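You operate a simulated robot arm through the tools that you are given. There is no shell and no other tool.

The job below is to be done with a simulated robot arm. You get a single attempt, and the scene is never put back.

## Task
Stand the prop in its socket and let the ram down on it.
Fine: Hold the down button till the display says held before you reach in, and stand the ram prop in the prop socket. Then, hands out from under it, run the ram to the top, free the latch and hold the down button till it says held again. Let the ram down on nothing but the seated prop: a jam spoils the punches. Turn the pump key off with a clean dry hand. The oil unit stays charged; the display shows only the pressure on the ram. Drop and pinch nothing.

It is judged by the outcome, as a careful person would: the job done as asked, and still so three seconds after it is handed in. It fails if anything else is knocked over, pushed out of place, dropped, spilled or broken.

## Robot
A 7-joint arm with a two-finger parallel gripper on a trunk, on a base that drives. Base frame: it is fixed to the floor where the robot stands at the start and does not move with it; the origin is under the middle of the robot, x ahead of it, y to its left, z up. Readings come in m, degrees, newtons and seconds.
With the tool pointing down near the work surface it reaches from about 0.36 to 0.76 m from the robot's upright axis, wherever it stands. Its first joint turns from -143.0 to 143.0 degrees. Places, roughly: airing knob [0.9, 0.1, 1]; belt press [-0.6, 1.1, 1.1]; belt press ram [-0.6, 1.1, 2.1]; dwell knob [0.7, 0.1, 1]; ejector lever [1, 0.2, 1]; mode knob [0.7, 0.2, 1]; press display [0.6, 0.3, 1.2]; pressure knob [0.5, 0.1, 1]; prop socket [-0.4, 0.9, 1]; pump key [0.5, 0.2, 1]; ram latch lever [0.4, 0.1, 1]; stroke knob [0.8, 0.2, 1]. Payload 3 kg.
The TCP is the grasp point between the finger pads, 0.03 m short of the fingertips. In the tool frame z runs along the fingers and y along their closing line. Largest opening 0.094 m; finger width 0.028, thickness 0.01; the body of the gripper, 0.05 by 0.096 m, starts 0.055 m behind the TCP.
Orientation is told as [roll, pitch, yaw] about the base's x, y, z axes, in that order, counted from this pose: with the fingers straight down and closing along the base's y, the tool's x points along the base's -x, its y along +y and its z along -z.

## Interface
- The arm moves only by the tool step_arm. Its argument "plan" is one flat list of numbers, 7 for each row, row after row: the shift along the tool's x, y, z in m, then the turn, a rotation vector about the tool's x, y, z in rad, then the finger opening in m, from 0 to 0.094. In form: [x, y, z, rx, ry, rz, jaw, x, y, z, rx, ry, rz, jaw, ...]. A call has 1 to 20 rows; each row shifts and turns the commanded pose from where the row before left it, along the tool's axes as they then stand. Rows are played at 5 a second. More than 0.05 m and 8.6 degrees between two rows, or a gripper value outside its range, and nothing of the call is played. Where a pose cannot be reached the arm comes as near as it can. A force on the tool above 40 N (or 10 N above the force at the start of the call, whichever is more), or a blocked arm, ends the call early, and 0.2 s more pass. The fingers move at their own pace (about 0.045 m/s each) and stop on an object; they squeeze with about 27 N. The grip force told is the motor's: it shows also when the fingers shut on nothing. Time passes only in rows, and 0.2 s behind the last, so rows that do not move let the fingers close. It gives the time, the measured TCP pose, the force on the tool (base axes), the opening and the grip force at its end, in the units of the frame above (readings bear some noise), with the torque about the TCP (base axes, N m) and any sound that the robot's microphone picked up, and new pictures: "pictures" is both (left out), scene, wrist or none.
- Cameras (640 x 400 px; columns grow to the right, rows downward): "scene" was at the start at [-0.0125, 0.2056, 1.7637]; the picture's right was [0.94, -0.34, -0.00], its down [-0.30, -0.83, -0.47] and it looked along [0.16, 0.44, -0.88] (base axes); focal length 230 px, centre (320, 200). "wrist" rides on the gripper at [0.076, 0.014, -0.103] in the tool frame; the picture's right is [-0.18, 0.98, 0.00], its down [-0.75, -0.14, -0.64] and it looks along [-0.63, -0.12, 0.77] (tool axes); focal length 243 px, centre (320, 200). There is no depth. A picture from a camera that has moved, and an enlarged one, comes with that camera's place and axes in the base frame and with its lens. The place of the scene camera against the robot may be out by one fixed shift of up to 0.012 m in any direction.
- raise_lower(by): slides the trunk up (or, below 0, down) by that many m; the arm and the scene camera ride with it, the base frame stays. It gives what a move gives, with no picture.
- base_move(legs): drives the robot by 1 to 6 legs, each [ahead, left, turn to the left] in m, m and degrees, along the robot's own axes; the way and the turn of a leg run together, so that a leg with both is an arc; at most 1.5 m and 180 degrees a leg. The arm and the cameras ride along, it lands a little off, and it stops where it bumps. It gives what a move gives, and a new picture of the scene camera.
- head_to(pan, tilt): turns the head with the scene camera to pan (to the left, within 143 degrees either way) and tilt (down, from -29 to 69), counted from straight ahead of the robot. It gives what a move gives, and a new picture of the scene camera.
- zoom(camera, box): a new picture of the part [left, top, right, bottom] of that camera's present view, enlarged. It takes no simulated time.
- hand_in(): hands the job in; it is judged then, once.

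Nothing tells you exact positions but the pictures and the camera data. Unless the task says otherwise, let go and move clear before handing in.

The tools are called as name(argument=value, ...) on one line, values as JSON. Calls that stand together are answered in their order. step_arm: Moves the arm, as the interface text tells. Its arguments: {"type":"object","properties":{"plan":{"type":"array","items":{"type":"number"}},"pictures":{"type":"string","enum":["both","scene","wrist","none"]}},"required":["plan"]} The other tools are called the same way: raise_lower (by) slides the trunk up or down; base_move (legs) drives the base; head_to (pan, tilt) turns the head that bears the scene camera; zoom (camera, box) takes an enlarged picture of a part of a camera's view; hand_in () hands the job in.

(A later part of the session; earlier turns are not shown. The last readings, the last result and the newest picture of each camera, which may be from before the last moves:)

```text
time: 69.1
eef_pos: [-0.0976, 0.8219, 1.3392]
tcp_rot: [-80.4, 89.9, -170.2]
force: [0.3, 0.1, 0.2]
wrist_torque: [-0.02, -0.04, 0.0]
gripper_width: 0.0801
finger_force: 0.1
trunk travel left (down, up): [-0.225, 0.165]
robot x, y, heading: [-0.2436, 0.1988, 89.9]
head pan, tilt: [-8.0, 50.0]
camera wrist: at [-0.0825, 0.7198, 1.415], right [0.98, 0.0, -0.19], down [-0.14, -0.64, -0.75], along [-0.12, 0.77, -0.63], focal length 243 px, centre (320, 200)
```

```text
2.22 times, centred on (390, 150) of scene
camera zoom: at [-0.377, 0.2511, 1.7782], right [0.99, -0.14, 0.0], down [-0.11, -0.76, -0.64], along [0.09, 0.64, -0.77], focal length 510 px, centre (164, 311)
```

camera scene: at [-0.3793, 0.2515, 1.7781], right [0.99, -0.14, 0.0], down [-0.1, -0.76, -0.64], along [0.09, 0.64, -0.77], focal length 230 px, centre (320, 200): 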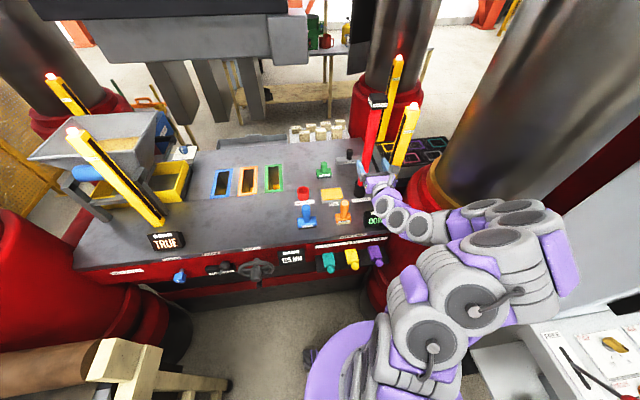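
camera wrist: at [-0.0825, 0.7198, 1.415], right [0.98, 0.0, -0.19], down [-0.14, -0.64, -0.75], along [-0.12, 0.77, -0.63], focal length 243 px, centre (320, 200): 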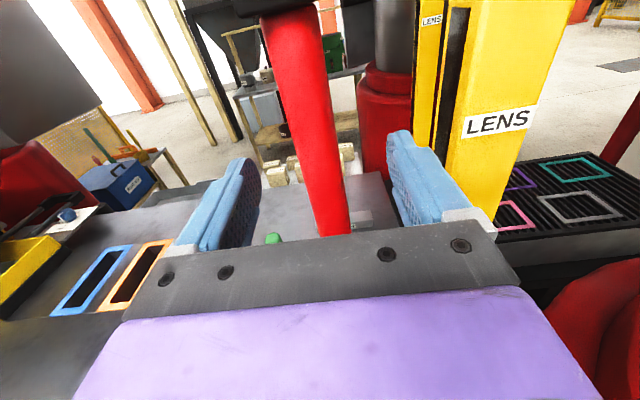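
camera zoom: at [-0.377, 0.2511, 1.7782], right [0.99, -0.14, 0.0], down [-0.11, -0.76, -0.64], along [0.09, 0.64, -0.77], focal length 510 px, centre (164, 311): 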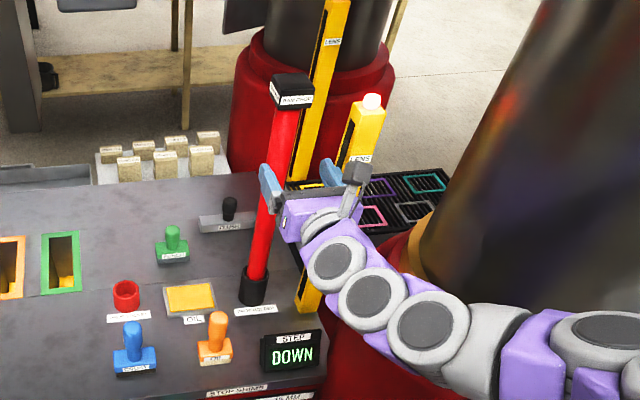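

The pole is nearly centred, slightly left. I nudge left 5 mm, advance 0.074 m so the pole sits between the pads, and check before closing.

step_arm(plan=[0, -0.005, 0, 0, 0, 0, 0.08, 0, 0, 0.02, 0, 0, 0, 0.08, 0, 0, 0.02, 0, 0, 0, 0.08, 0, 0, 0.02, 0, 0, 0, 0.08, 0, 0, 0.014, 0, 0, 0, 0.08, 0, 0, 0, 0, 0, 0, 0.08], pictures="wrist")

zoom(camera="wrist", box=[180, 0, 480, 240])

zoom(camera="scene", box=[350, 70, 430, 170])

```text
time: 70.5
eef_pos: [-0.1026, 0.8965, 1.3394]
tcp_rot: [-92.7, 90.0, 177.3]
force: [0.2, -0.2, 0.1]
wrist_torque: [0.03, 0.0, 0.03]
gripper_width: 0.0797
finger_force: 0.0
trunk travel left (down, up): [-0.225, 0.165]
robot x, y, heading: [-0.2414, 0.1926, 90.1]
head pan, tilt: [-8.0, 50.0]
camera wrist: at [-0.0869, 0.7945, 1.4141], right [0.98, 0.0, -0.19], down [-0.14, -0.64, -0.75], along [-0.12, 0.77, -0.63], focal length 243 px, centre (320, 200)
```

wrist: 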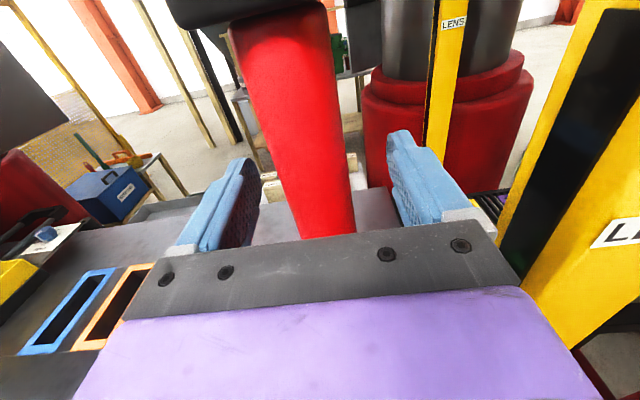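

```text
1.67 times, centred on (330, 120) of wrist
camera zoom: at [-0.0869, 0.7945, 1.4141], right [0.98, 0.0, -0.19], down [-0.14, -0.64, -0.75], along [-0.12, 0.77, -0.63], focal length 404 px, centre (303, 333)
```

zoom: 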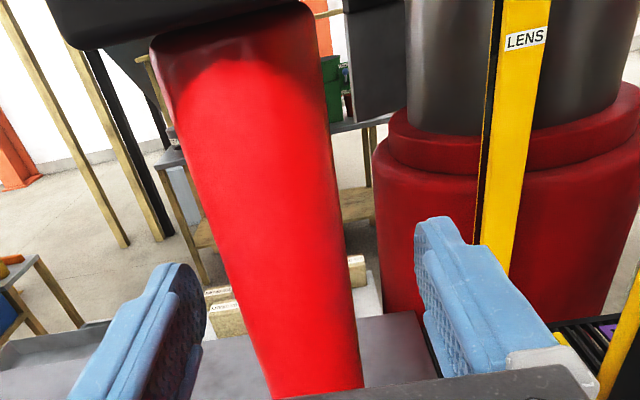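

```text
4.00 times, centred on (390, 120) of scene
camera zoom: at [-0.3772, 0.2515, 1.7782], right [0.99, -0.14, 0.0], down [-0.11, -0.76, -0.64], along [0.09, 0.64, -0.77], focal length 919 px, centre (40, 520)
```

zoom: 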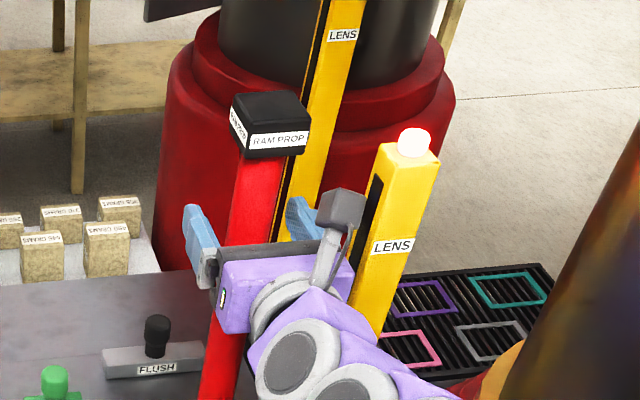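

The pole is centred between the pads at TCP depth. I close the fingers on it.

step_arm(plan=[0, 0, 0, 0, 0, 0, 0.04, 0, 0, 0, 0, 0, 0, 0.0, 0, 0, 0, 0, 0, 0, 0.0, 0, 0, 0, 0, 0, 0, 0.0, 0, 0, 0, 0, 0, 0, 0.0, 0, 0, 0, 0, 0, 0, 0.0], pictures="wrist")

zoom(camera="scene", box=[320, 60, 460, 240])

```text
time: 71.9
eef_pos: [-0.1023, 0.8984, 1.338]
tcp_rot: [-94.4, 89.9, 175.9]
force: [0.7, 0.7, 1.7]
wrist_torque: [0.24, 0.13, 0.0]
gripper_width: 0.0393
finger_force: 26.9
trunk travel left (down, up): [-0.225, 0.165]
robot x, y, heading: [-0.2432, 0.196, 90.0]
head pan, tilt: [-8.0, 50.0]
camera wrist: at [-0.0869, 0.7946, 1.4141], right [0.98, 0.0, -0.19], down [-0.14, -0.64, -0.75], along [-0.12, 0.77, -0.63], focal length 243 px, centre (320, 200)
```

wrist: 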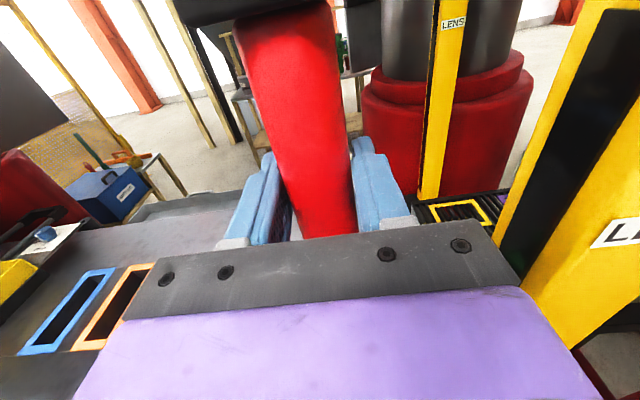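

```text
2.22 times, centred on (390, 150) of scene
camera zoom: at [-0.3774, 0.2517, 1.7782], right [0.99, -0.14, 0.0], down [-0.11, -0.76, -0.64], along [0.09, 0.64, -0.77], focal length 510 px, centre (164, 311)
```

zoom: 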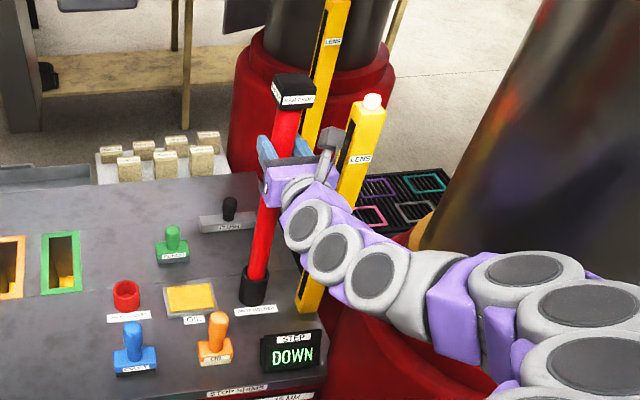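

Gripped at 0.039 m. I lift the prop straight up slowly out of the holder.

step_arm(plan=[0.005, 0, 0, 0, 0, 0, 0.0, 0.01, 0, 0, 0, 0, 0, 0.0, 0.01, 0, 0, 0, 0, 0, 0.0, 0.015, 0, 0, 0, 0, 0, 0.0, 0.015, 0, 0, 0, 0, 0, 0.0, 0.015, 0, 0, 0, 0, 0, 0.0, 0.015, 0, 0, 0, 0, 0, 0.0, 0.015, 0, 0, 0, 0, 0, 0.0, 0, 0, 0, 0, 0, 0, 0], pictures="wrist")

zoom(camera="scene", box=[320, 60, 460, 240])

```text
time: 73.9
eef_pos: [-0.1011, 0.8975, 1.4373]
tcp_rot: [-77.9, 89.9, -167.7]
force: [-0.2, -0.3, -7.5]
wrist_torque: [0.01, -0.01, 0.01]
gripper_width: 0.0391
finger_force: 26.9
trunk travel left (down, up): [-0.225, 0.165]
robot x, y, heading: [-0.2436, 0.194, 89.9]
head pan, tilt: [-8.0, 50.0]
camera wrist: at [-0.0857, 0.7936, 1.5135], right [0.98, 0.0, -0.19], down [-0.14, -0.64, -0.75], along [-0.12, 0.77, -0.63], focal length 243 px, centre (320, 200)
```

wrist: 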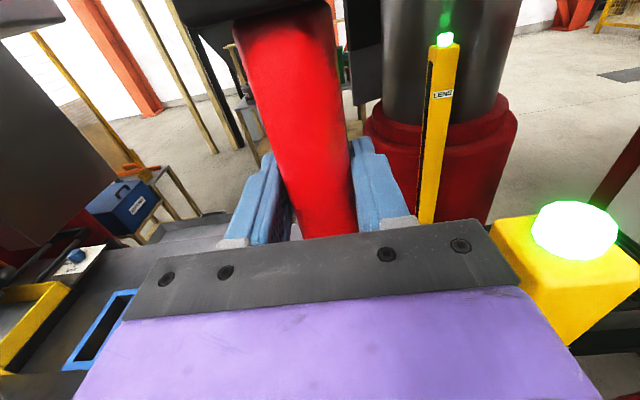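

```text
2.22 times, centred on (390, 150) of scene
camera zoom: at [-0.3768, 0.2532, 1.7781], right [0.99, -0.14, 0.0], down [-0.11, -0.76, -0.64], along [0.09, 0.63, -0.77], focal length 510 px, centre (164, 311)
```

zoom: 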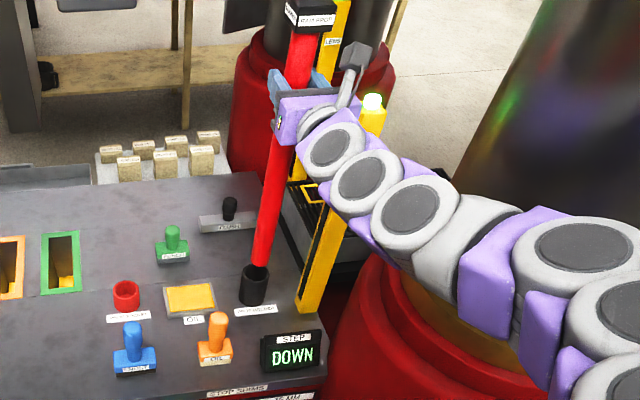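

Lifted, weight about 7.5 N. I zoom to see whether the foot has cleared the holder, and check the head against the ram pad.

zoom(camera="scene", box=[360, 150, 410, 200])

head_to(pan=-8, tilt=15)

zoom(camera="scene", box=[220, 160, 460, 360])

```text
8.00 times, centred on (385, 175) of scene
camera zoom: at [-0.3768, 0.2532, 1.7781], right [0.99, -0.14, 0.0], down [-0.11, -0.76, -0.64], along [0.09, 0.63, -0.77], focal length 1837 px, centre (-200, 400)
```

zoom: 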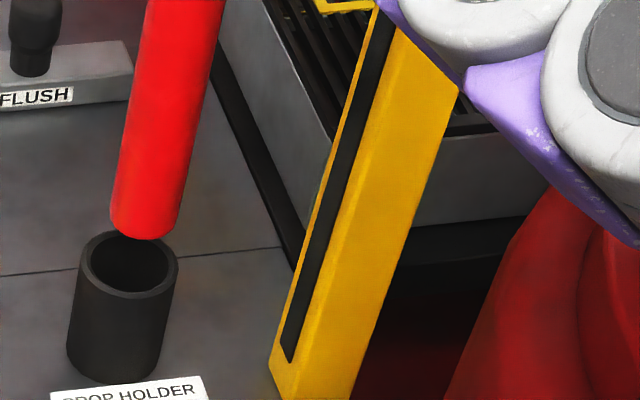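

```text
time: 74.9
eef_pos: [-0.1017, 0.8954, 1.4376]
tcp_rot: [-84.6, 90.0, -174.3]
force: [0.1, -0.3, -6.1]
wrist_torque: [-0.02, 0.0, 0.02]
gripper_width: 0.0394
finger_force: 27.6
trunk travel left (down, up): [-0.225, 0.165]
robot x, y, heading: [-0.2422, 0.1977, 90.1]
head pan, tilt: [-8.0, 15.0]
camera scene: at [-0.3744, 0.2693, 1.8317], right [0.99, -0.14, 0.0], down [-0.04, -0.26, -0.96], along [0.13, 0.96, -0.26], focal length 230 px, centre (320, 200)
```

scene: 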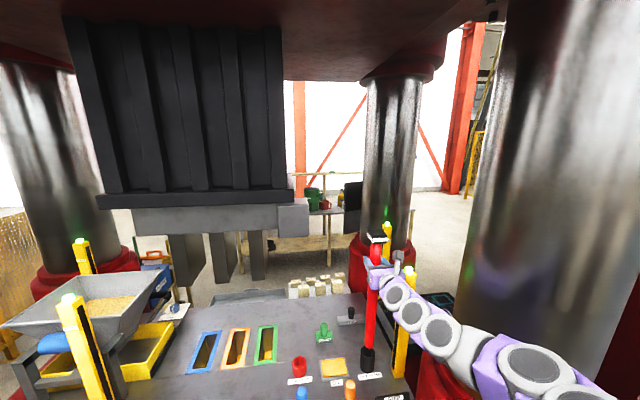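

```text
2.00 times, centred on (340, 260) of scene
camera zoom: at [-0.3744, 0.2693, 1.8317], right [0.99, -0.14, 0.0], down [-0.04, -0.26, -0.96], along [0.13, 0.96, -0.26], focal length 459 px, centre (280, 80)
```

zoom: 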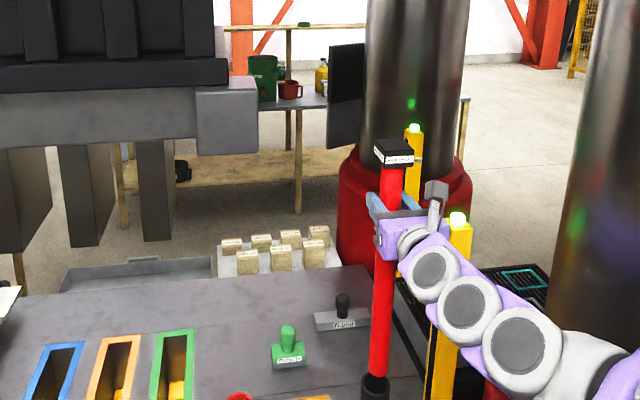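

The foot is clear of the holder by ~1.5 cm; prop top ≈1.55, while the pad's underside ≈1.56, so I must come down a little on the way. I carry the prop left toward the socket, lowering 3 cm, and stop short by a few cm.

step_arm(plan=[0, -0.02, 0, 0, 0, 0, 0.0, 0, -0.03, 0, 0, 0, 0, 0.0, 0, -0.03, 0.003, 0, 0, 0, 0.0, -0.01, -0.03, 0.003, 0, 0, 0, 0.0, -0.01, -0.03, 0.003, 0, 0, 0, 0.0, -0.005, -0.03, 0.003, 0, 0, 0, 0.0, -0.005, -0.02, 0.002, 0, 0, 0, 0.0, 0, -0.01, 0.002, 0, 0, 0, 0, 0, 0, 0, 0, 0, 0, 0], pictures="scene")

zoom(camera="scene", box=[220, 160, 460, 360])

head_to(pan=-8, tilt=45)

zoom(camera="scene", box=[250, 100, 410, 220])

```text
time: 76.9
eef_pos: [-0.3046, 0.9144, 1.4091]
tcp_rot: [-47.0, 90.1, -136.7]
force: [-0.3, 0.4, -7.5]
wrist_torque: [0.0, -0.01, 0.0]
gripper_width: 0.0394
finger_force: 26.7
trunk travel left (down, up): [-0.225, 0.165]
robot x, y, heading: [-0.2439, 0.1969, 89.8]
head pan, tilt: [-8.0, 15.0]
camera scene: at [-0.3772, 0.2698, 1.8316], right [0.99, -0.14, 0.0], down [-0.04, -0.26, -0.97], along [0.13, 0.96, -0.26], focal length 230 px, centre (320, 200)
```

scene: 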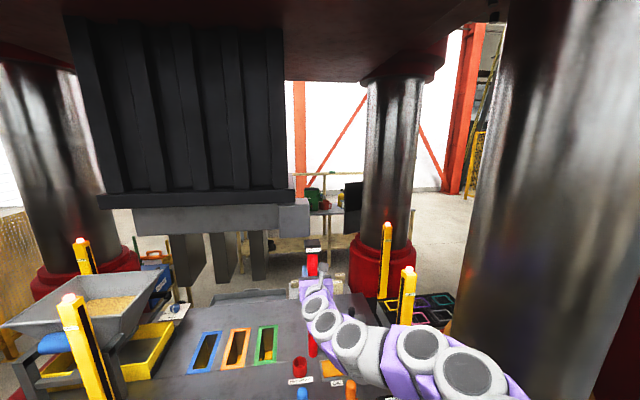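

```text
2.00 times, centred on (340, 260) of scene
camera zoom: at [-0.3772, 0.2698, 1.8316], right [0.99, -0.14, 0.0], down [-0.04, -0.26, -0.97], along [0.13, 0.96, -0.26], focal length 459 px, centre (280, 80)
```

zoom: 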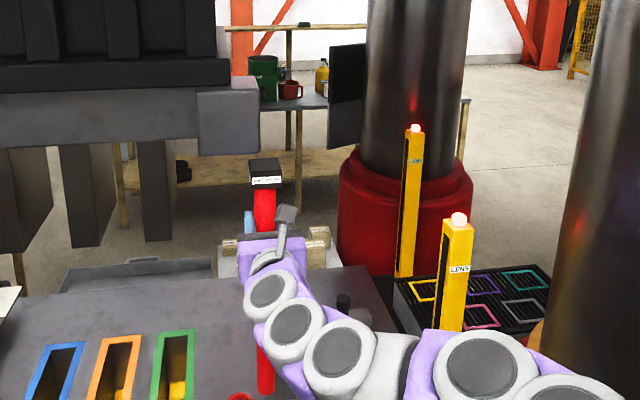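

```text
time: 77.8
eef_pos: [-0.3039, 0.9149, 1.4082]
tcp_rot: [-61.4, 89.9, -151.2]
force: [0.1, 0.7, -7.6]
wrist_torque: [0.0, -0.02, 0.03]
gripper_width: 0.0391
finger_force: 26.6
trunk travel left (down, up): [-0.225, 0.165]
robot x, y, heading: [-0.2462, 0.1972, 90.4]
head pan, tilt: [-8.0, 45.0]
camera scene: at [-0.3786, 0.2577, 1.7849], right [0.99, -0.14, 0.0], down [-0.1, -0.7, -0.71], along [0.1, 0.7, -0.71], focal length 230 px, centre (320, 200)
```

scene: 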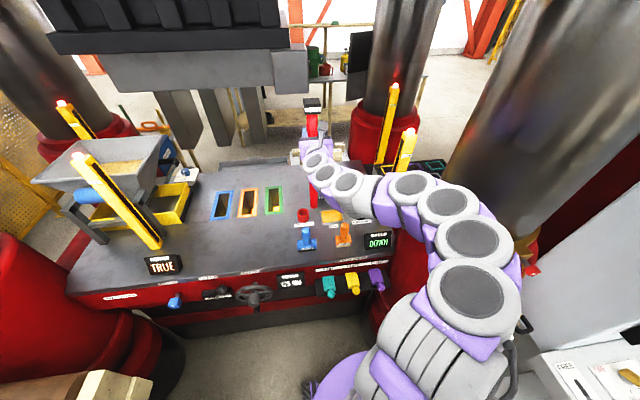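

```text
3.33 times, centred on (330, 160) of scene
camera zoom: at [-0.3786, 0.2577, 1.7849], right [0.99, -0.14, 0.0], down [-0.1, -0.7, -0.71], along [0.1, 0.7, -0.71], focal length 766 px, centre (287, 333)
```

zoom: 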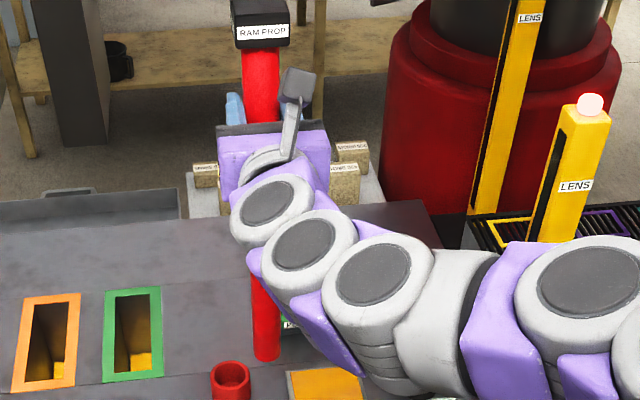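

The foot and the socket are both visible below the arm. I zoom tightly to measure the remaining offset.

zoom(camera="scene", box=[285, 175, 345, 225])

```text
8.00 times, centred on (315, 200) of scene
camera zoom: at [-0.3786, 0.2577, 1.7849], right [0.99, -0.14, 0.0], down [-0.1, -0.7, -0.71], along [0.1, 0.7, -0.71], focal length 1837 px, centre (360, 200)
```

zoom: 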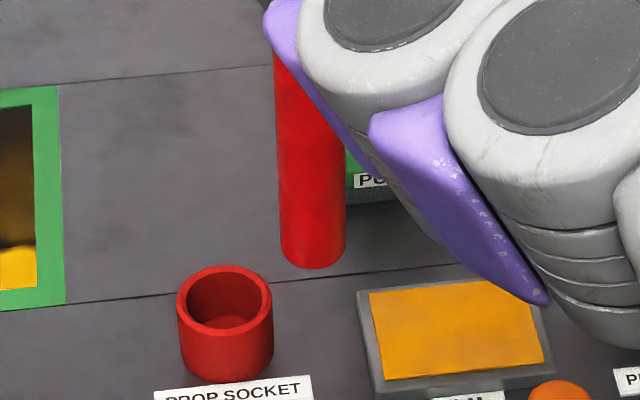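

Foot is about 3 cm above the rim and ~4.8 cm right of the socket. I move left by 4.8 cm slowly and look again.

step_arm(plan=[0, -0.016, 0, 0, 0, 0, 0.0, 0, -0.016, 0, 0, 0, 0, 0.0, 0, -0.016, 0, 0, 0, 0, 0.0, 0, 0, 0, 0, 0, 0, 0.0, 0, 0, 0, 0, 0, 0, 0], pictures="scene")

zoom(camera="scene", box=[275, 175, 335, 225])

```text
time: 79.0
eef_pos: [-0.3533, 0.912, 1.4099]
tcp_rot: [-47.6, 90.0, -137.5]
force: [0.6, 0.5, -5.9]
wrist_torque: [0.06, 0.06, -0.01]
gripper_width: 0.0393
finger_force: 27.4
trunk travel left (down, up): [-0.225, 0.165]
robot x, y, heading: [-0.2421, 0.1974, 90.1]
head pan, tilt: [-8.0, 45.0]
camera scene: at [-0.3795, 0.2577, 1.7847], right [0.99, -0.14, 0.0], down [-0.1, -0.7, -0.7], along [0.1, 0.7, -0.71], focal length 230 px, centre (320, 200)
```

scene: 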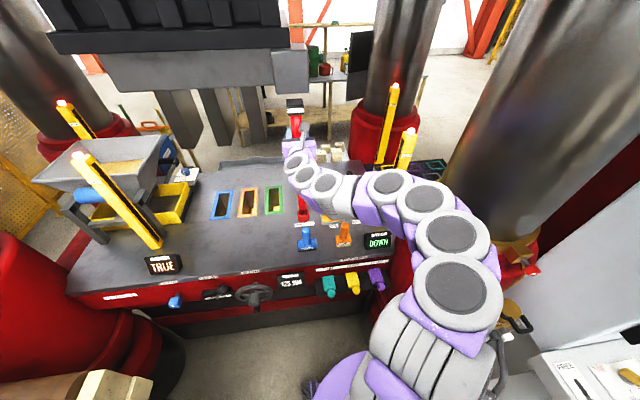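

```text
8.00 times, centred on (305, 200) of scene
camera zoom: at [-0.3795, 0.2577, 1.7847], right [0.99, -0.14, 0.0], down [-0.1, -0.7, -0.7], along [0.1, 0.7, -0.71], focal length 1837 px, centre (440, 200)
```

zoom: 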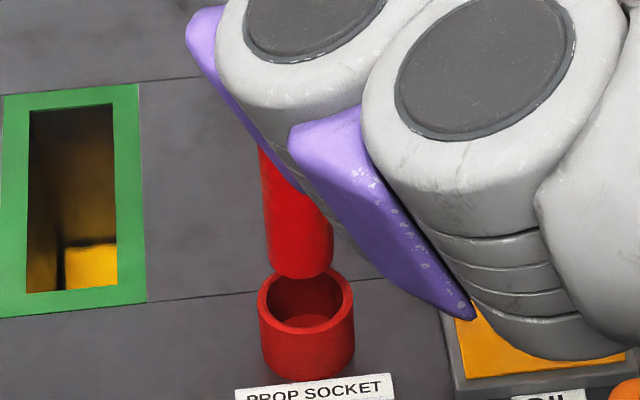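

X is aligned to ~1 mm. I lower 1.8 cm and compare again to resolve the front-back alignment.

step_arm(plan=[-0.006, 0.001, 0, 0, 0, 0, 0.0, -0.006, 0, 0, 0, 0, 0, 0.0, -0.006, 0, 0, 0, 0, 0, 0.0, 0, 0, 0, 0, 0, 0, 0.0], pictures="none")

zoom(camera="scene", box=[285, 180, 325, 220])

```text
time: 80.0
eef_pos: [-0.3521, 0.9123, 1.3905]
tcp_rot: [-105.1, 90.0, 165.0]
force: [0.5, 0.4, -7.9]
wrist_torque: [-0.02, -0.01, 0.02]
gripper_width: 0.0391
finger_force: 26.8
trunk travel left (down, up): [-0.225, 0.165]
robot x, y, heading: [-0.2438, 0.1973, 90.0]
head pan, tilt: [-8.0, 45.0]
```

```text
10.00 times, centred on (305, 200) of scene
camera zoom: at [-0.3793, 0.2576, 1.7848], right [0.99, -0.14, 0.0], down [-0.1, -0.7, -0.71], along [0.1, 0.7, -0.71], focal length 2297 px, centre (470, 200)
```

zoom: 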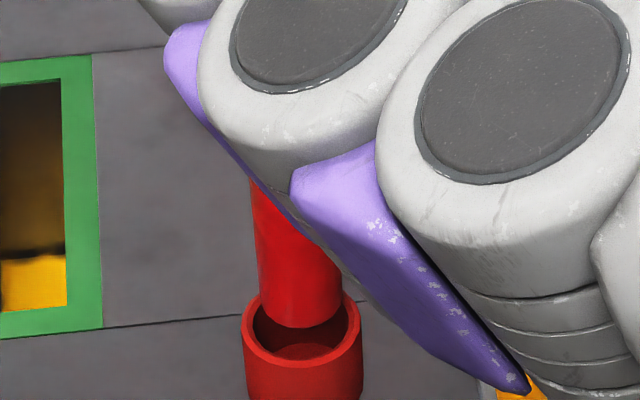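

The measured geometry suggests the foot is ~1.6 cm above the rim and aligned in both axes. I lower another 1.2 cm and compare once more.

step_arm(plan=[-0.004, 0, 0, 0, 0, 0, 0.0, -0.004, 0, 0, 0, 0, 0, 0.0, -0.004, 0, 0, 0, 0, 0, 0.0, 0, 0, 0, 0, 0, 0, 0.0], pictures="none")

zoom(camera="scene", box=[290, 195, 320, 220])

```text
time: 81.0
eef_pos: [-0.3517, 0.9117, 1.3786]
tcp_rot: [-74.9, 90.0, -164.8]
force: [0.4, -0.8, -6.5]
wrist_torque: [0.0, -0.02, 0.01]
gripper_width: 0.039
finger_force: 26.4
trunk travel left (down, up): [-0.225, 0.165]
robot x, y, heading: [-0.2403, 0.1924, 90.0]
head pan, tilt: [-8.0, 45.0]
```

```text
16.00 times, centred on (305, 208) of scene
camera zoom: at [-0.3794, 0.2577, 1.7848], right [0.99, -0.14, 0.0], down [-0.1, -0.7, -0.7], along [0.1, 0.7, -0.71], focal length 3675 px, centre (560, 80)
```

zoom: 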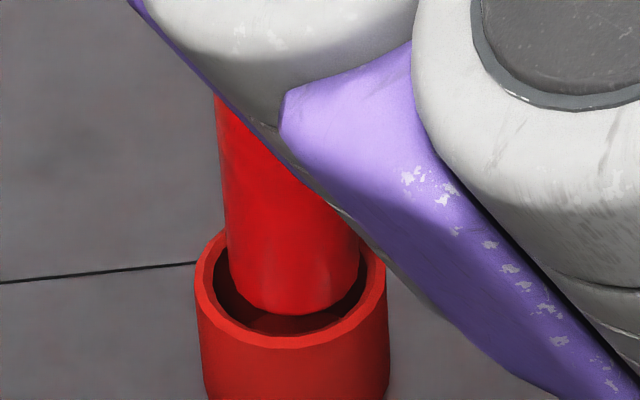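

Centred within a millimetre: the foot is about to enter the socket. I lower into the socket in small steps, watching force.

step_arm(plan=[-0.004, 0, 0, 0, 0, 0, 0.0, -0.004, 0, 0, 0, 0, 0, 0.0, -0.004, 0, 0, 0, 0, 0, 0.0, -0.004, 0, 0, 0, 0, 0, 0.0, 0, 0, 0, 0, 0, 0, 0.0], pictures="none")

zoom(camera="scene", box=[290, 195, 320, 220])

```text
time: 82.2
eef_pos: [-0.3513, 0.9125, 1.3637]
tcp_rot: [179.7, 89.8, 89.8]
force: [-1.1, 1.2, 17.1]
wrist_torque: [0.21, 0.12, 0.01]
gripper_width: 0.0394
finger_force: 26.9
trunk travel left (down, up): [-0.225, 0.165]
robot x, y, heading: [-0.2432, 0.1912, 89.9]
head pan, tilt: [-8.0, 45.0]
```

```text
16.00 times, centred on (305, 208) of scene
camera zoom: at [-0.379, 0.2525, 1.7852], right [0.99, -0.14, 0.0], down [-0.1, -0.7, -0.71], along [0.1, 0.7, -0.71], focal length 3675 px, centre (560, 80)
```

zoom: 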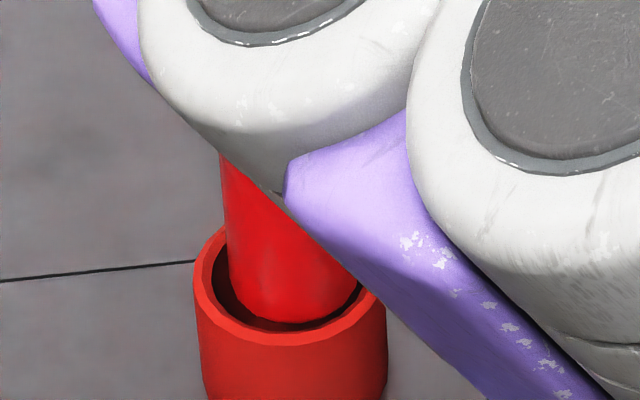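

Contact at the rim: ~24 N up while the foot is just at rim height, so it's caught on the edge. I raise a few millimetres and look closely at the alignment.

step_arm(plan=[0.004, 0, 0, 0, 0, 0, 0.0, 0.004, 0, 0, 0, 0, 0, 0.0, 0, 0, 0, 0, 0, 0, 0.0], pictures="wrist")

zoom(camera="scene", box=[290, 195, 320, 220])

zoom(camera="scene", box=[260, 80, 340, 200])

```text
time: 83.0
eef_pos: [-0.3518, 0.9131, 1.3682]
tcp_rot: [-18.4, 89.9, -108.4]
force: [-0.3, 0.1, -7.0]
wrist_torque: [0.0, 0.04, -0.02]
gripper_width: 0.0391
finger_force: 27.1
trunk travel left (down, up): [-0.225, 0.165]
robot x, y, heading: [-0.2436, 0.1907, 90.1]
head pan, tilt: [-8.0, 45.0]
camera wrist: at [-0.3366, 0.8112, 1.4451], right [0.98, 0.0, -0.18], down [-0.14, -0.64, -0.75], along [-0.12, 0.77, -0.63], focal length 243 px, centre (320, 200)
```

wrist: 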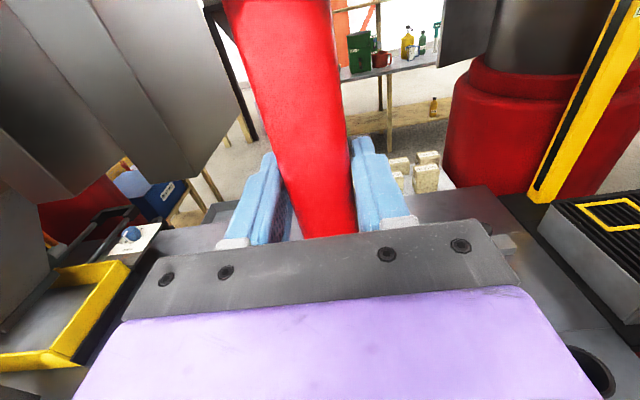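

```text
16.00 times, centred on (305, 208) of scene
camera zoom: at [-0.3796, 0.2583, 1.7847], right [0.99, -0.14, 0.0], down [-0.1, -0.7, -0.7], along [0.1, 0.7, -0.71], focal length 3675 px, centre (560, 80)
```

zoom: 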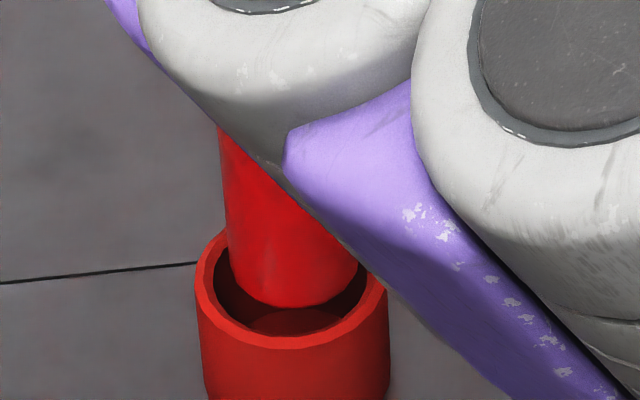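

```text
3.33 times, centred on (300, 140) of scene
camera zoom: at [-0.3796, 0.2583, 1.7847], right [0.99, -0.14, 0.0], down [-0.1, -0.7, -0.7], along [0.1, 0.7, -0.71], focal length 766 px, centre (387, 400)
```

zoom: 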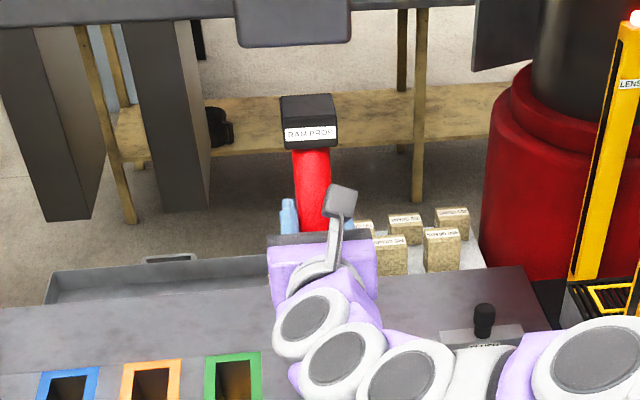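

The prop slid up a centimetre in the grip when it met the rim (gentle slip, still held). Visually the foot is ~0.7 mm too far right; I shift left and try again with small steps.

step_arm(plan=[0, -0.001, 0, 0, 0, 0, 0.0, -0.003, 0, 0, 0, 0, 0, 0.0, -0.002, 0, 0, 0, 0, 0, 0.0, -0.002, 0, 0, 0, 0, 0, 0.0, 0, 0, 0, 0, 0, 0, 0], pictures="none")

zoom(camera="scene", box=[290, 195, 320, 220])

```text
time: 84.2
eef_pos: [-0.3532, 0.9133, 1.3642]
tcp_rot: [-55.1, 90.0, -145.0]
force: [0.6, 0.5, -7.2]
wrist_torque: [0.0, 0.02, 0.02]
gripper_width: 0.0394
finger_force: 26.9
trunk travel left (down, up): [-0.225, 0.165]
robot x, y, heading: [-0.2412, 0.1975, 90.2]
head pan, tilt: [-8.0, 45.0]
```

```text
16.00 times, centred on (305, 208) of scene
camera zoom: at [-0.3794, 0.2577, 1.7848], right [0.99, -0.14, 0.0], down [-0.1, -0.7, -0.7], along [0.1, 0.7, -0.71], focal length 3675 px, centre (560, 80)
```

zoom: 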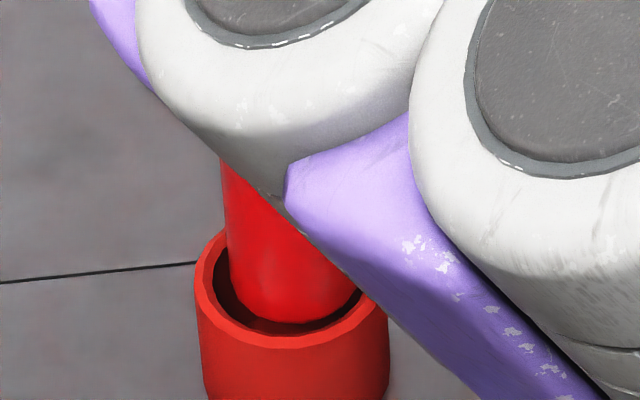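

No contact yet; foot exactly at rim level. Continue down by 2 mm steps.

step_arm(plan=[-0.002, 0, 0, 0, 0, 0, 0.0, -0.001, 0, 0, 0, 0, 0, 0.0, 0, 0, 0, 0, 0, 0, 0], pictures="none")

zoom(camera="scene", box=[290, 195, 320, 220])

```text
time: 85.0
eef_pos: [-0.3514, 0.9114, 1.3608]
tcp_rot: [-47.9, 90.0, -137.9]
force: [1.4, -0.4, -6.0]
wrist_torque: [-0.03, -0.03, 0.0]
gripper_width: 0.0393
finger_force: 27.0
trunk travel left (down, up): [-0.225, 0.165]
robot x, y, heading: [-0.241, 0.1987, 90.2]
head pan, tilt: [-8.0, 45.0]
```

```text
16.00 times, centred on (305, 208) of scene
camera zoom: at [-0.3794, 0.2578, 1.7848], right [0.99, -0.14, 0.0], down [-0.1, -0.7, -0.7], along [0.1, 0.7, -0.71], focal length 3675 px, centre (560, 80)
```

zoom: 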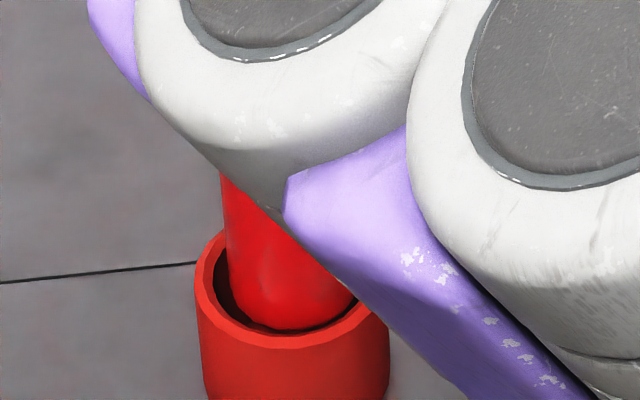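

Still free, with the foot beginning to enter. I continue.

step_arm(plan=[-0.002, 0, 0, 0, 0, 0, 0.0, -0.002, 0, 0, 0, 0, 0, 0.0, 0, 0, 0, 0, 0, 0, 0], pictures="none")

zoom(camera="scene", box=[290, 195, 320, 220])

```text
time: 85.8
eef_pos: [-0.3524, 0.9124, 1.3558]
tcp_rot: [-45.7, 90.0, -135.7]
force: [0.2, -0.3, -7.2]
wrist_torque: [0.0, 0.0, 0.01]
gripper_width: 0.0394
finger_force: 27.3
trunk travel left (down, up): [-0.225, 0.165]
robot x, y, heading: [-0.241, 0.1936, 89.8]
head pan, tilt: [-8.0, 45.0]
```

```text
16.00 times, centred on (305, 208) of scene
camera zoom: at [-0.3795, 0.2578, 1.7848], right [0.99, -0.14, 0.0], down [-0.1, -0.7, -0.7], along [0.1, 0.7, -0.71], focal length 3675 px, centre (560, 80)
```

zoom: 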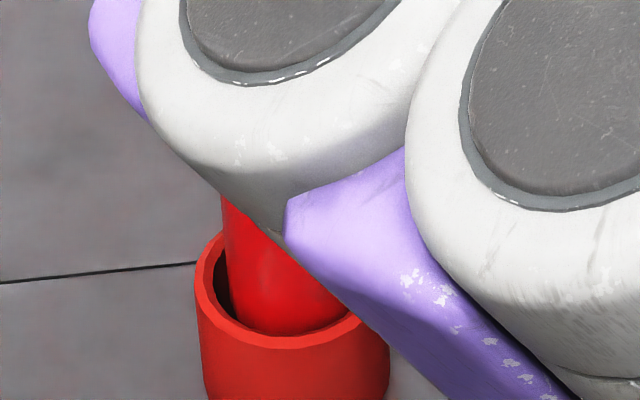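

It is inside the socket now without force. I lower on gently.

step_arm(plan=[-0.003, 0, 0, 0, 0, 0, 0.0, -0.003, 0, 0, 0, 0, 0, 0.0, -0.003, 0, 0, 0, 0, 0, 0.0, 0, 0, 0, 0, 0, 0, 0], pictures="none")

zoom(camera="scene", box=[290, 195, 320, 220])

```text
time: 86.8
eef_pos: [-0.3531, 0.9129, 1.3465]
tcp_rot: [-76.9, 89.9, -167.0]
force: [-0.2, 0.3, -7.2]
wrist_torque: [0.0, -0.01, -0.01]
gripper_width: 0.0393
finger_force: 27.4
trunk travel left (down, up): [-0.225, 0.165]
robot x, y, heading: [-0.2433, 0.1977, 90.0]
head pan, tilt: [-8.0, 45.0]
```

```text
16.00 times, centred on (305, 208) of scene
camera zoom: at [-0.3795, 0.2578, 1.7848], right [0.99, -0.14, 0.0], down [-0.1, -0.7, -0.7], along [0.1, 0.7, -0.71], focal length 3675 px, centre (560, 80)
```

zoom: 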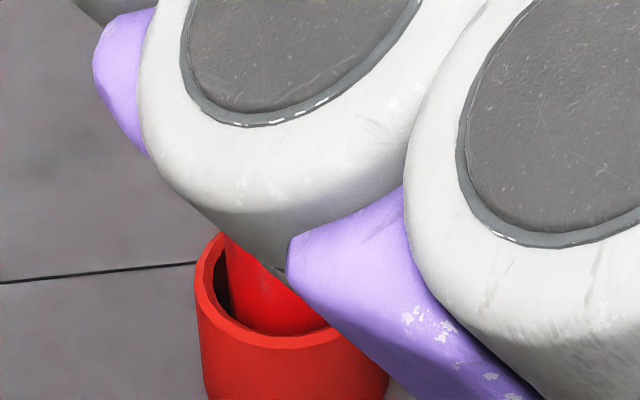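

Free descent continues. A further 1.6 cm, then feel for the floor.

step_arm(plan=[-0.003, 0, 0, 0, 0, 0, 0.0, -0.003, 0, 0, 0, 0, 0, 0.0, -0.003, 0, 0, 0, 0, 0, 0.0, -0.003, 0, 0, 0, 0, 0, 0.0, 0, 0, 0, 0, 0, 0, 0], pictures="none")

step_arm(plan=[-0.002, 0, 0, 0, 0, 0, 0.0, -0.002, 0, 0, 0, 0, 0, 0.0, 0, 0, 0, 0, 0, 0, 0], pictures="none")

```text
time: 88.0
eef_pos: [-0.3529, 0.9118, 1.3353]
tcp_rot: [-71.6, 89.9, -161.5]
force: [0.0, 0.6, -6.7]
wrist_torque: [0.01, -0.03, 0.02]
gripper_width: 0.0392
finger_force: 27.0
trunk travel left (down, up): [-0.225, 0.165]
robot x, y, heading: [-0.2418, 0.1941, 90.1]
head pan, tilt: [-8.0, 45.0]
```

```text
time: 88.8
eef_pos: [-0.3536, 0.913, 1.3317]
tcp_rot: [-41.9, 90.1, -131.8]
force: [-0.4, 0.1, -6.3]
wrist_torque: [-0.01, 0.0, 0.03]
gripper_width: 0.0389
finger_force: 27.0
trunk travel left (down, up): [-0.225, 0.165]
robot x, y, heading: [-0.2417, 0.1948, 90.2]
head pan, tilt: [-8.0, 45.0]
```

Still carrying its weight; I continue in 2 mm steps until the floor takes it.

step_arm(plan=[-0.002, 0, 0, 0, 0, 0, 0.0, -0.002, 0, 0, 0, 0, 0, 0.0, 0, 0, 0, 0, 0, 0, 0], pictures="none")

step_arm(plan=[-0.002, 0, 0, 0, 0, 0, 0.0, -0.001, 0, 0, 0, 0, 0, 0.0, 0, 0, 0, 0, 0, 0, 0], pictures="none")

```text
time: 89.6
eef_pos: [-0.352, 0.9125, 1.3283]
tcp_rot: [-20.1, 89.9, -110.0]
force: [1.0, 0.7, -6.3]
wrist_torque: [-0.02, -0.12, -0.01]
gripper_width: 0.0391
finger_force: 26.9
trunk travel left (down, up): [-0.225, 0.165]
robot x, y, heading: [-0.2437, 0.1924, 90.3]
head pan, tilt: [-8.0, 45.0]
```

```text
time: 90.4
eef_pos: [-0.3517, 0.9103, 1.3277]
tcp_rot: [-175.6, 89.8, 94.5]
force: [0.0, 0.5, 19.2]
wrist_torque: [0.06, 0.0, -0.01]
gripper_width: 0.0394
finger_force: 27.0
trunk travel left (down, up): [-0.225, 0.165]
robot x, y, heading: [-0.245, 0.1924, 90.2]
head pan, tilt: [-8.0, 45.0]
```

The floor is reached (contact at exactly the expected height). I relax the push by 1 mm, look, then open.

step_arm(plan=[0.0015, 0, 0, 0, 0, 0, 0.0, 0, 0, 0, 0, 0, 0, 0], pictures="wrist")

zoom(camera="scene", box=[260, 60, 340, 220])

step_arm(plan=[0, 0, 0, 0, 0, 0, 0.05, 0, 0, 0, 0, 0, 0, 0.065, 0, 0, 0, 0, 0, 0, 0.08, 0, 0, 0, 0, 0, 0, 0.08], pictures="wrist")

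zoom(camera="scene", box=[260, 60, 340, 220])

```text
time: 91.0
eef_pos: [-0.3517, 0.9115, 1.3251]
tcp_rot: [-146.1, 89.9, 124.0]
force: [-0.5, 1.2, 15.4]
wrist_torque: [0.37, 0.04, 0.01]
gripper_width: 0.0393
finger_force: 26.5
trunk travel left (down, up): [-0.225, 0.165]
robot x, y, heading: [-0.2439, 0.1961, 90.2]
head pan, tilt: [-8.0, 45.0]
camera wrist: at [-0.3369, 0.8085, 1.4021], right [0.98, 0.0, -0.18], down [-0.14, -0.64, -0.75], along [-0.12, 0.77, -0.63], focal length 243 px, centre (320, 200)
```

wrist: 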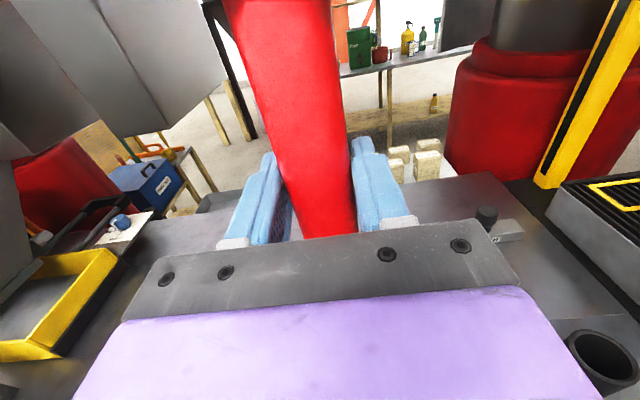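

```text
2.50 times, centred on (300, 140) of scene
camera zoom: at [-0.3787, 0.2533, 1.7851], right [0.99, -0.14, 0.0], down [-0.1, -0.7, -0.71], along [0.1, 0.7, -0.71], focal length 574 px, centre (370, 350)
```

zoom: 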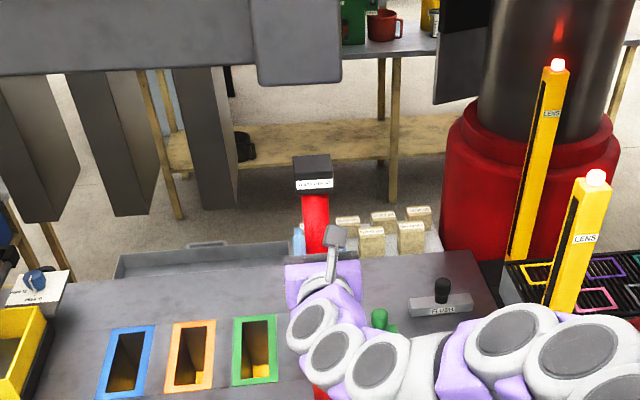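

```text
time: 92.0
eef_pos: [-0.3524, 0.9123, 1.3265]
tcp_rot: [-76.7, 90.1, -166.5]
force: [-0.8, 0.1, 0.1]
wrist_torque: [0.04, 0.01, -0.02]
gripper_width: 0.0802
finger_force: 0.0
trunk travel left (down, up): [-0.225, 0.165]
robot x, y, heading: [-0.2444, 0.1924, 90.1]
head pan, tilt: [-8.0, 45.0]
camera wrist: at [-0.3373, 0.8093, 1.4015], right [0.98, 0.0, -0.18], down [-0.14, -0.64, -0.75], along [-0.12, 0.77, -0.63], focal length 243 px, centre (320, 200)
```

wrist: 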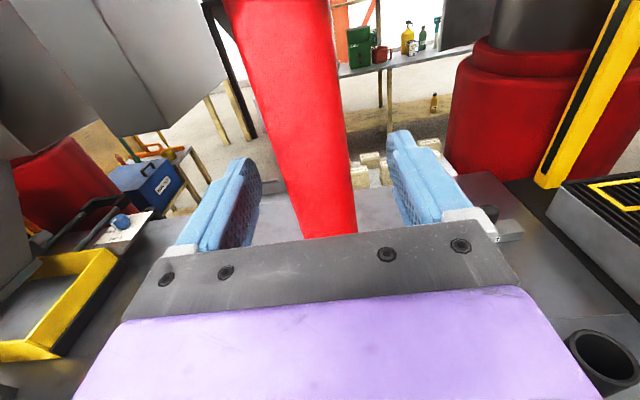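

```text
2.50 times, centred on (300, 140) of scene
camera zoom: at [-0.3793, 0.2565, 1.7849], right [0.99, -0.14, 0.0], down [-0.1, -0.7, -0.71], along [0.1, 0.7, -0.71], focal length 574 px, centre (370, 350)
```

zoom: 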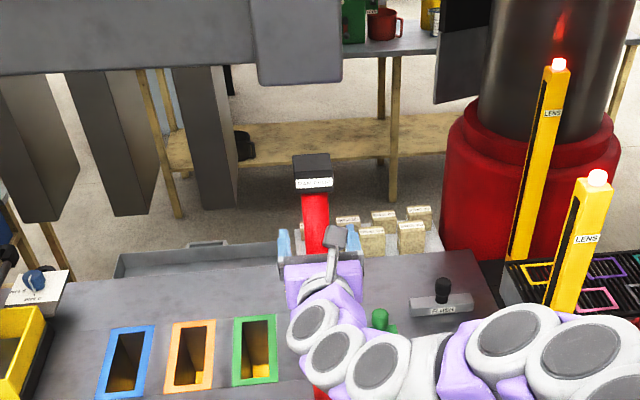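

The prop stands by itself in the socket. I back the open gripper straight out.

step_arm(plan=[0, 0, -0.015, 0, 0, 0, 0.08, 0, 0, -0.015, 0, 0, 0, 0.08, 0, 0, -0.02, 0, 0, 0, 0.08, 0, 0, -0.02, 0, 0, 0, 0.08, 0, 0, -0.02, 0, 0, 0, 0.08, 0, 0, 0, 0, 0, 0, 0.08], pictures="wrist")

zoom(camera="scene", box=[260, 60, 340, 220])

zoom(camera="wrist", box=[160, 100, 480, 300])

```text
time: 93.4
eef_pos: [-0.355, 0.8207, 1.3259]
tcp_rot: [22.5, 89.8, -67.3]
force: [-1.1, -0.1, -0.2]
wrist_torque: [0.01, 0.0, -0.04]
gripper_width: 0.0802
finger_force: 0.0
trunk travel left (down, up): [-0.225, 0.165]
robot x, y, heading: [-0.2406, 0.1932, 90.1]
head pan, tilt: [-8.0, 45.0]
camera wrist: at [-0.3392, 0.7192, 1.4012], right [0.98, 0.0, -0.18], down [-0.14, -0.64, -0.75], along [-0.12, 0.77, -0.63], focal length 243 px, centre (320, 200)
```

wrist: 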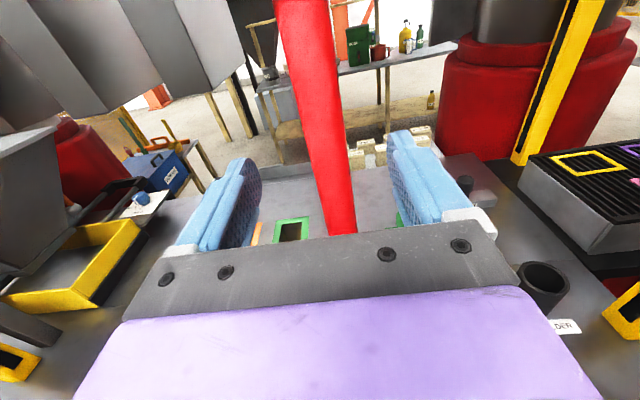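

```text
2.50 times, centred on (300, 140) of scene
camera zoom: at [-0.3811, 0.2565, 1.7847], right [0.99, -0.14, 0.0], down [-0.1, -0.7, -0.71], along [0.1, 0.7, -0.71], focal length 574 px, centre (370, 350)
```

zoom: 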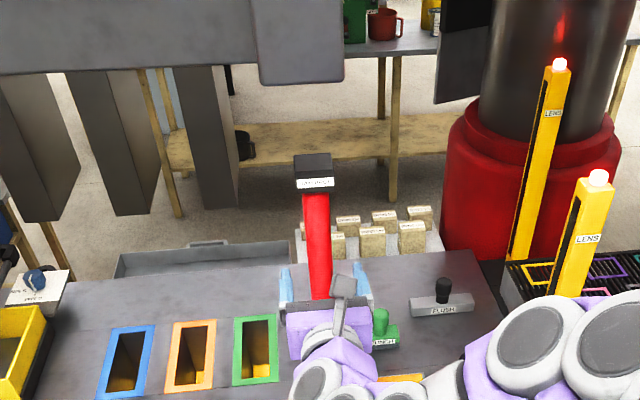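

```text
2.00 times, centred on (320, 200) of wrist
camera zoom: at [-0.3392, 0.7192, 1.4012], right [0.98, 0.0, -0.18], down [-0.14, -0.64, -0.75], along [-0.12, 0.77, -0.63], focal length 485 px, centre (320, 200)
```

zoom: 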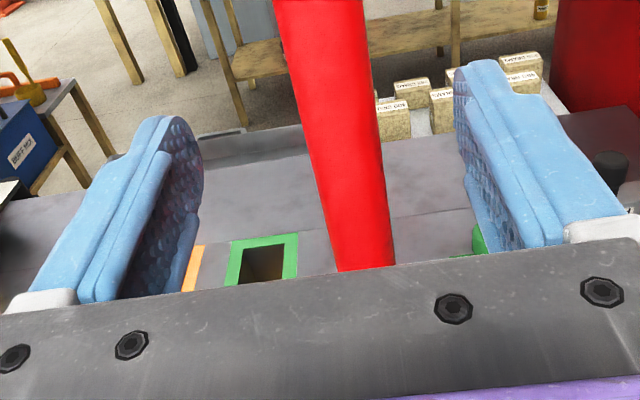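

Hand is out and the prop stands straight. I move right to the earlier free spot and roll the gripper back (camera underneath), then to tool-down.

step_arm(plan=[0.011, 0.03, 0, 0, 0, 0, 0.08, 0.011, 0.03, 0, 0, 0, 0, 0.08, 0.011, 0.03, 0, 0, 0, 0, 0.08, 0.011, 0.03, 0.009, 0, 0, 0, 0.08, 0, 0, 0, 0, 0, -0.14, 0.08, 0, 0, 0, 0, 0, -0.14, 0.08, 0, 0, 0, 0, 0, -0.14, 0.08, 0, 0, 0, 0, 0, -0.14, 0.08, 0, 0, 0, 0, 0, -0.14, 0.08, 0, 0, 0, 0, 0, -0.14, 0.08, 0, 0, 0, 0, 0, -0.14, 0.08, 0, 0, 0, 0, 0, -0.14, 0.08, 0, 0, 0, 0, 0, -0.14, 0.08, 0, 0, 0, 0, 0, -0.14, 0.08, 0, 0, 0, 0, 0, -0.14, 0.08, 0, 0, 0, 0, 0, -0.14, 0.08, 0, 0, 0, 0, 0, -0.14, 0.08], pictures="none")

step_arm(plan=[0, 0, 0, 0, 0, -0.14, 0.08, 0, 0, 0, 0, 0, -0.14, 0.08, 0, 0, 0, 0, 0, -0.14, 0.08, 0, 0, 0, 0, 0, -0.14, 0.08, 0, 0, 0, 0, 0, -0.14, 0.08, 0, 0, 0, 0, 0, -0.14, 0.08, 0, 0, 0, 0, 0, -0.14, 0.08, 0, 0, 0, 0, 0, -0.14, 0.08, 0, 0, 0, 0, 0, -0.14, 0.08, 0, 0, 0, 0, 0, -0.0616, 0.08, 0, 0, 0, 0, 0, 0, 0.08], pictures="both")

```text
time: 97.0
eef_pos: [-0.232, 0.8305, 1.3707]
tcp_rot: [90.0, -14.3, 0.1]
force: [0.5, 0.2, -0.7]
wrist_torque: [0.01, -0.01, -0.02]
gripper_width: 0.0801
finger_force: 0.1
trunk travel left (down, up): [-0.225, 0.165]
robot x, y, heading: [-0.2425, 0.1956, 90.0]
head pan, tilt: [-8.0, 45.0]
```

```text
time: 99.4
eef_pos: [-0.2325, 0.8307, 1.3722]
tcp_rot: [-89.9, -90.0, -180.0]
force: [0.0, 1.2, -0.1]
wrist_torque: [-0.02, 0.01, -0.01]
gripper_width: 0.08
finger_force: 0.2
trunk travel left (down, up): [-0.225, 0.165]
robot x, y, heading: [-0.2423, 0.1964, 90.0]
head pan, tilt: [-8.0, 45.0]
camera scene: at [-0.3791, 0.2555, 1.7849], right [0.99, -0.14, 0.0], down [-0.1, -0.7, -0.71], along [0.1, 0.7, -0.71], focal length 230 px, centre (320, 200)
camera wrist: at [-0.246, 0.7293, 1.2942], right [-0.98, 0.0, 0.18], down [0.14, -0.64, 0.75], along [0.12, 0.77, 0.63], focal length 243 px, centre (320, 200)
```

scene: 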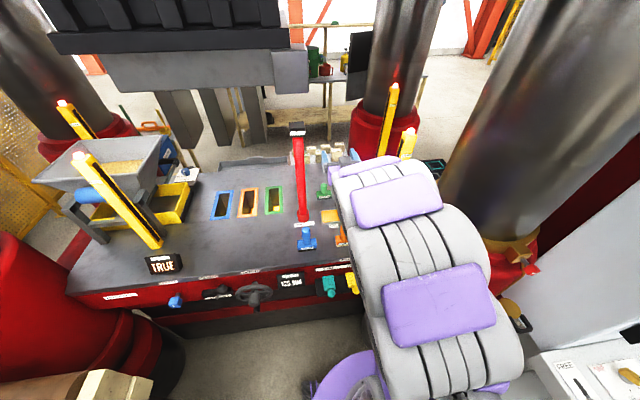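
wrist: 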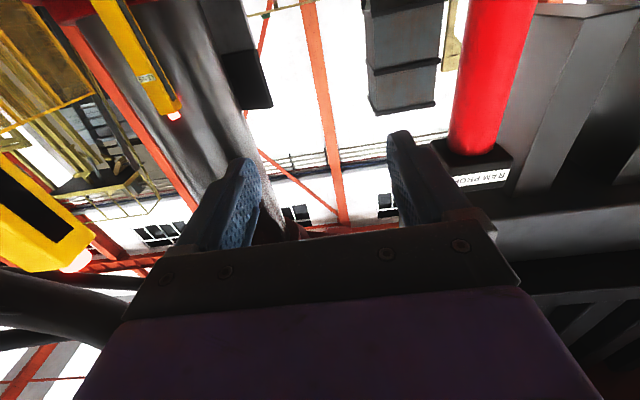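

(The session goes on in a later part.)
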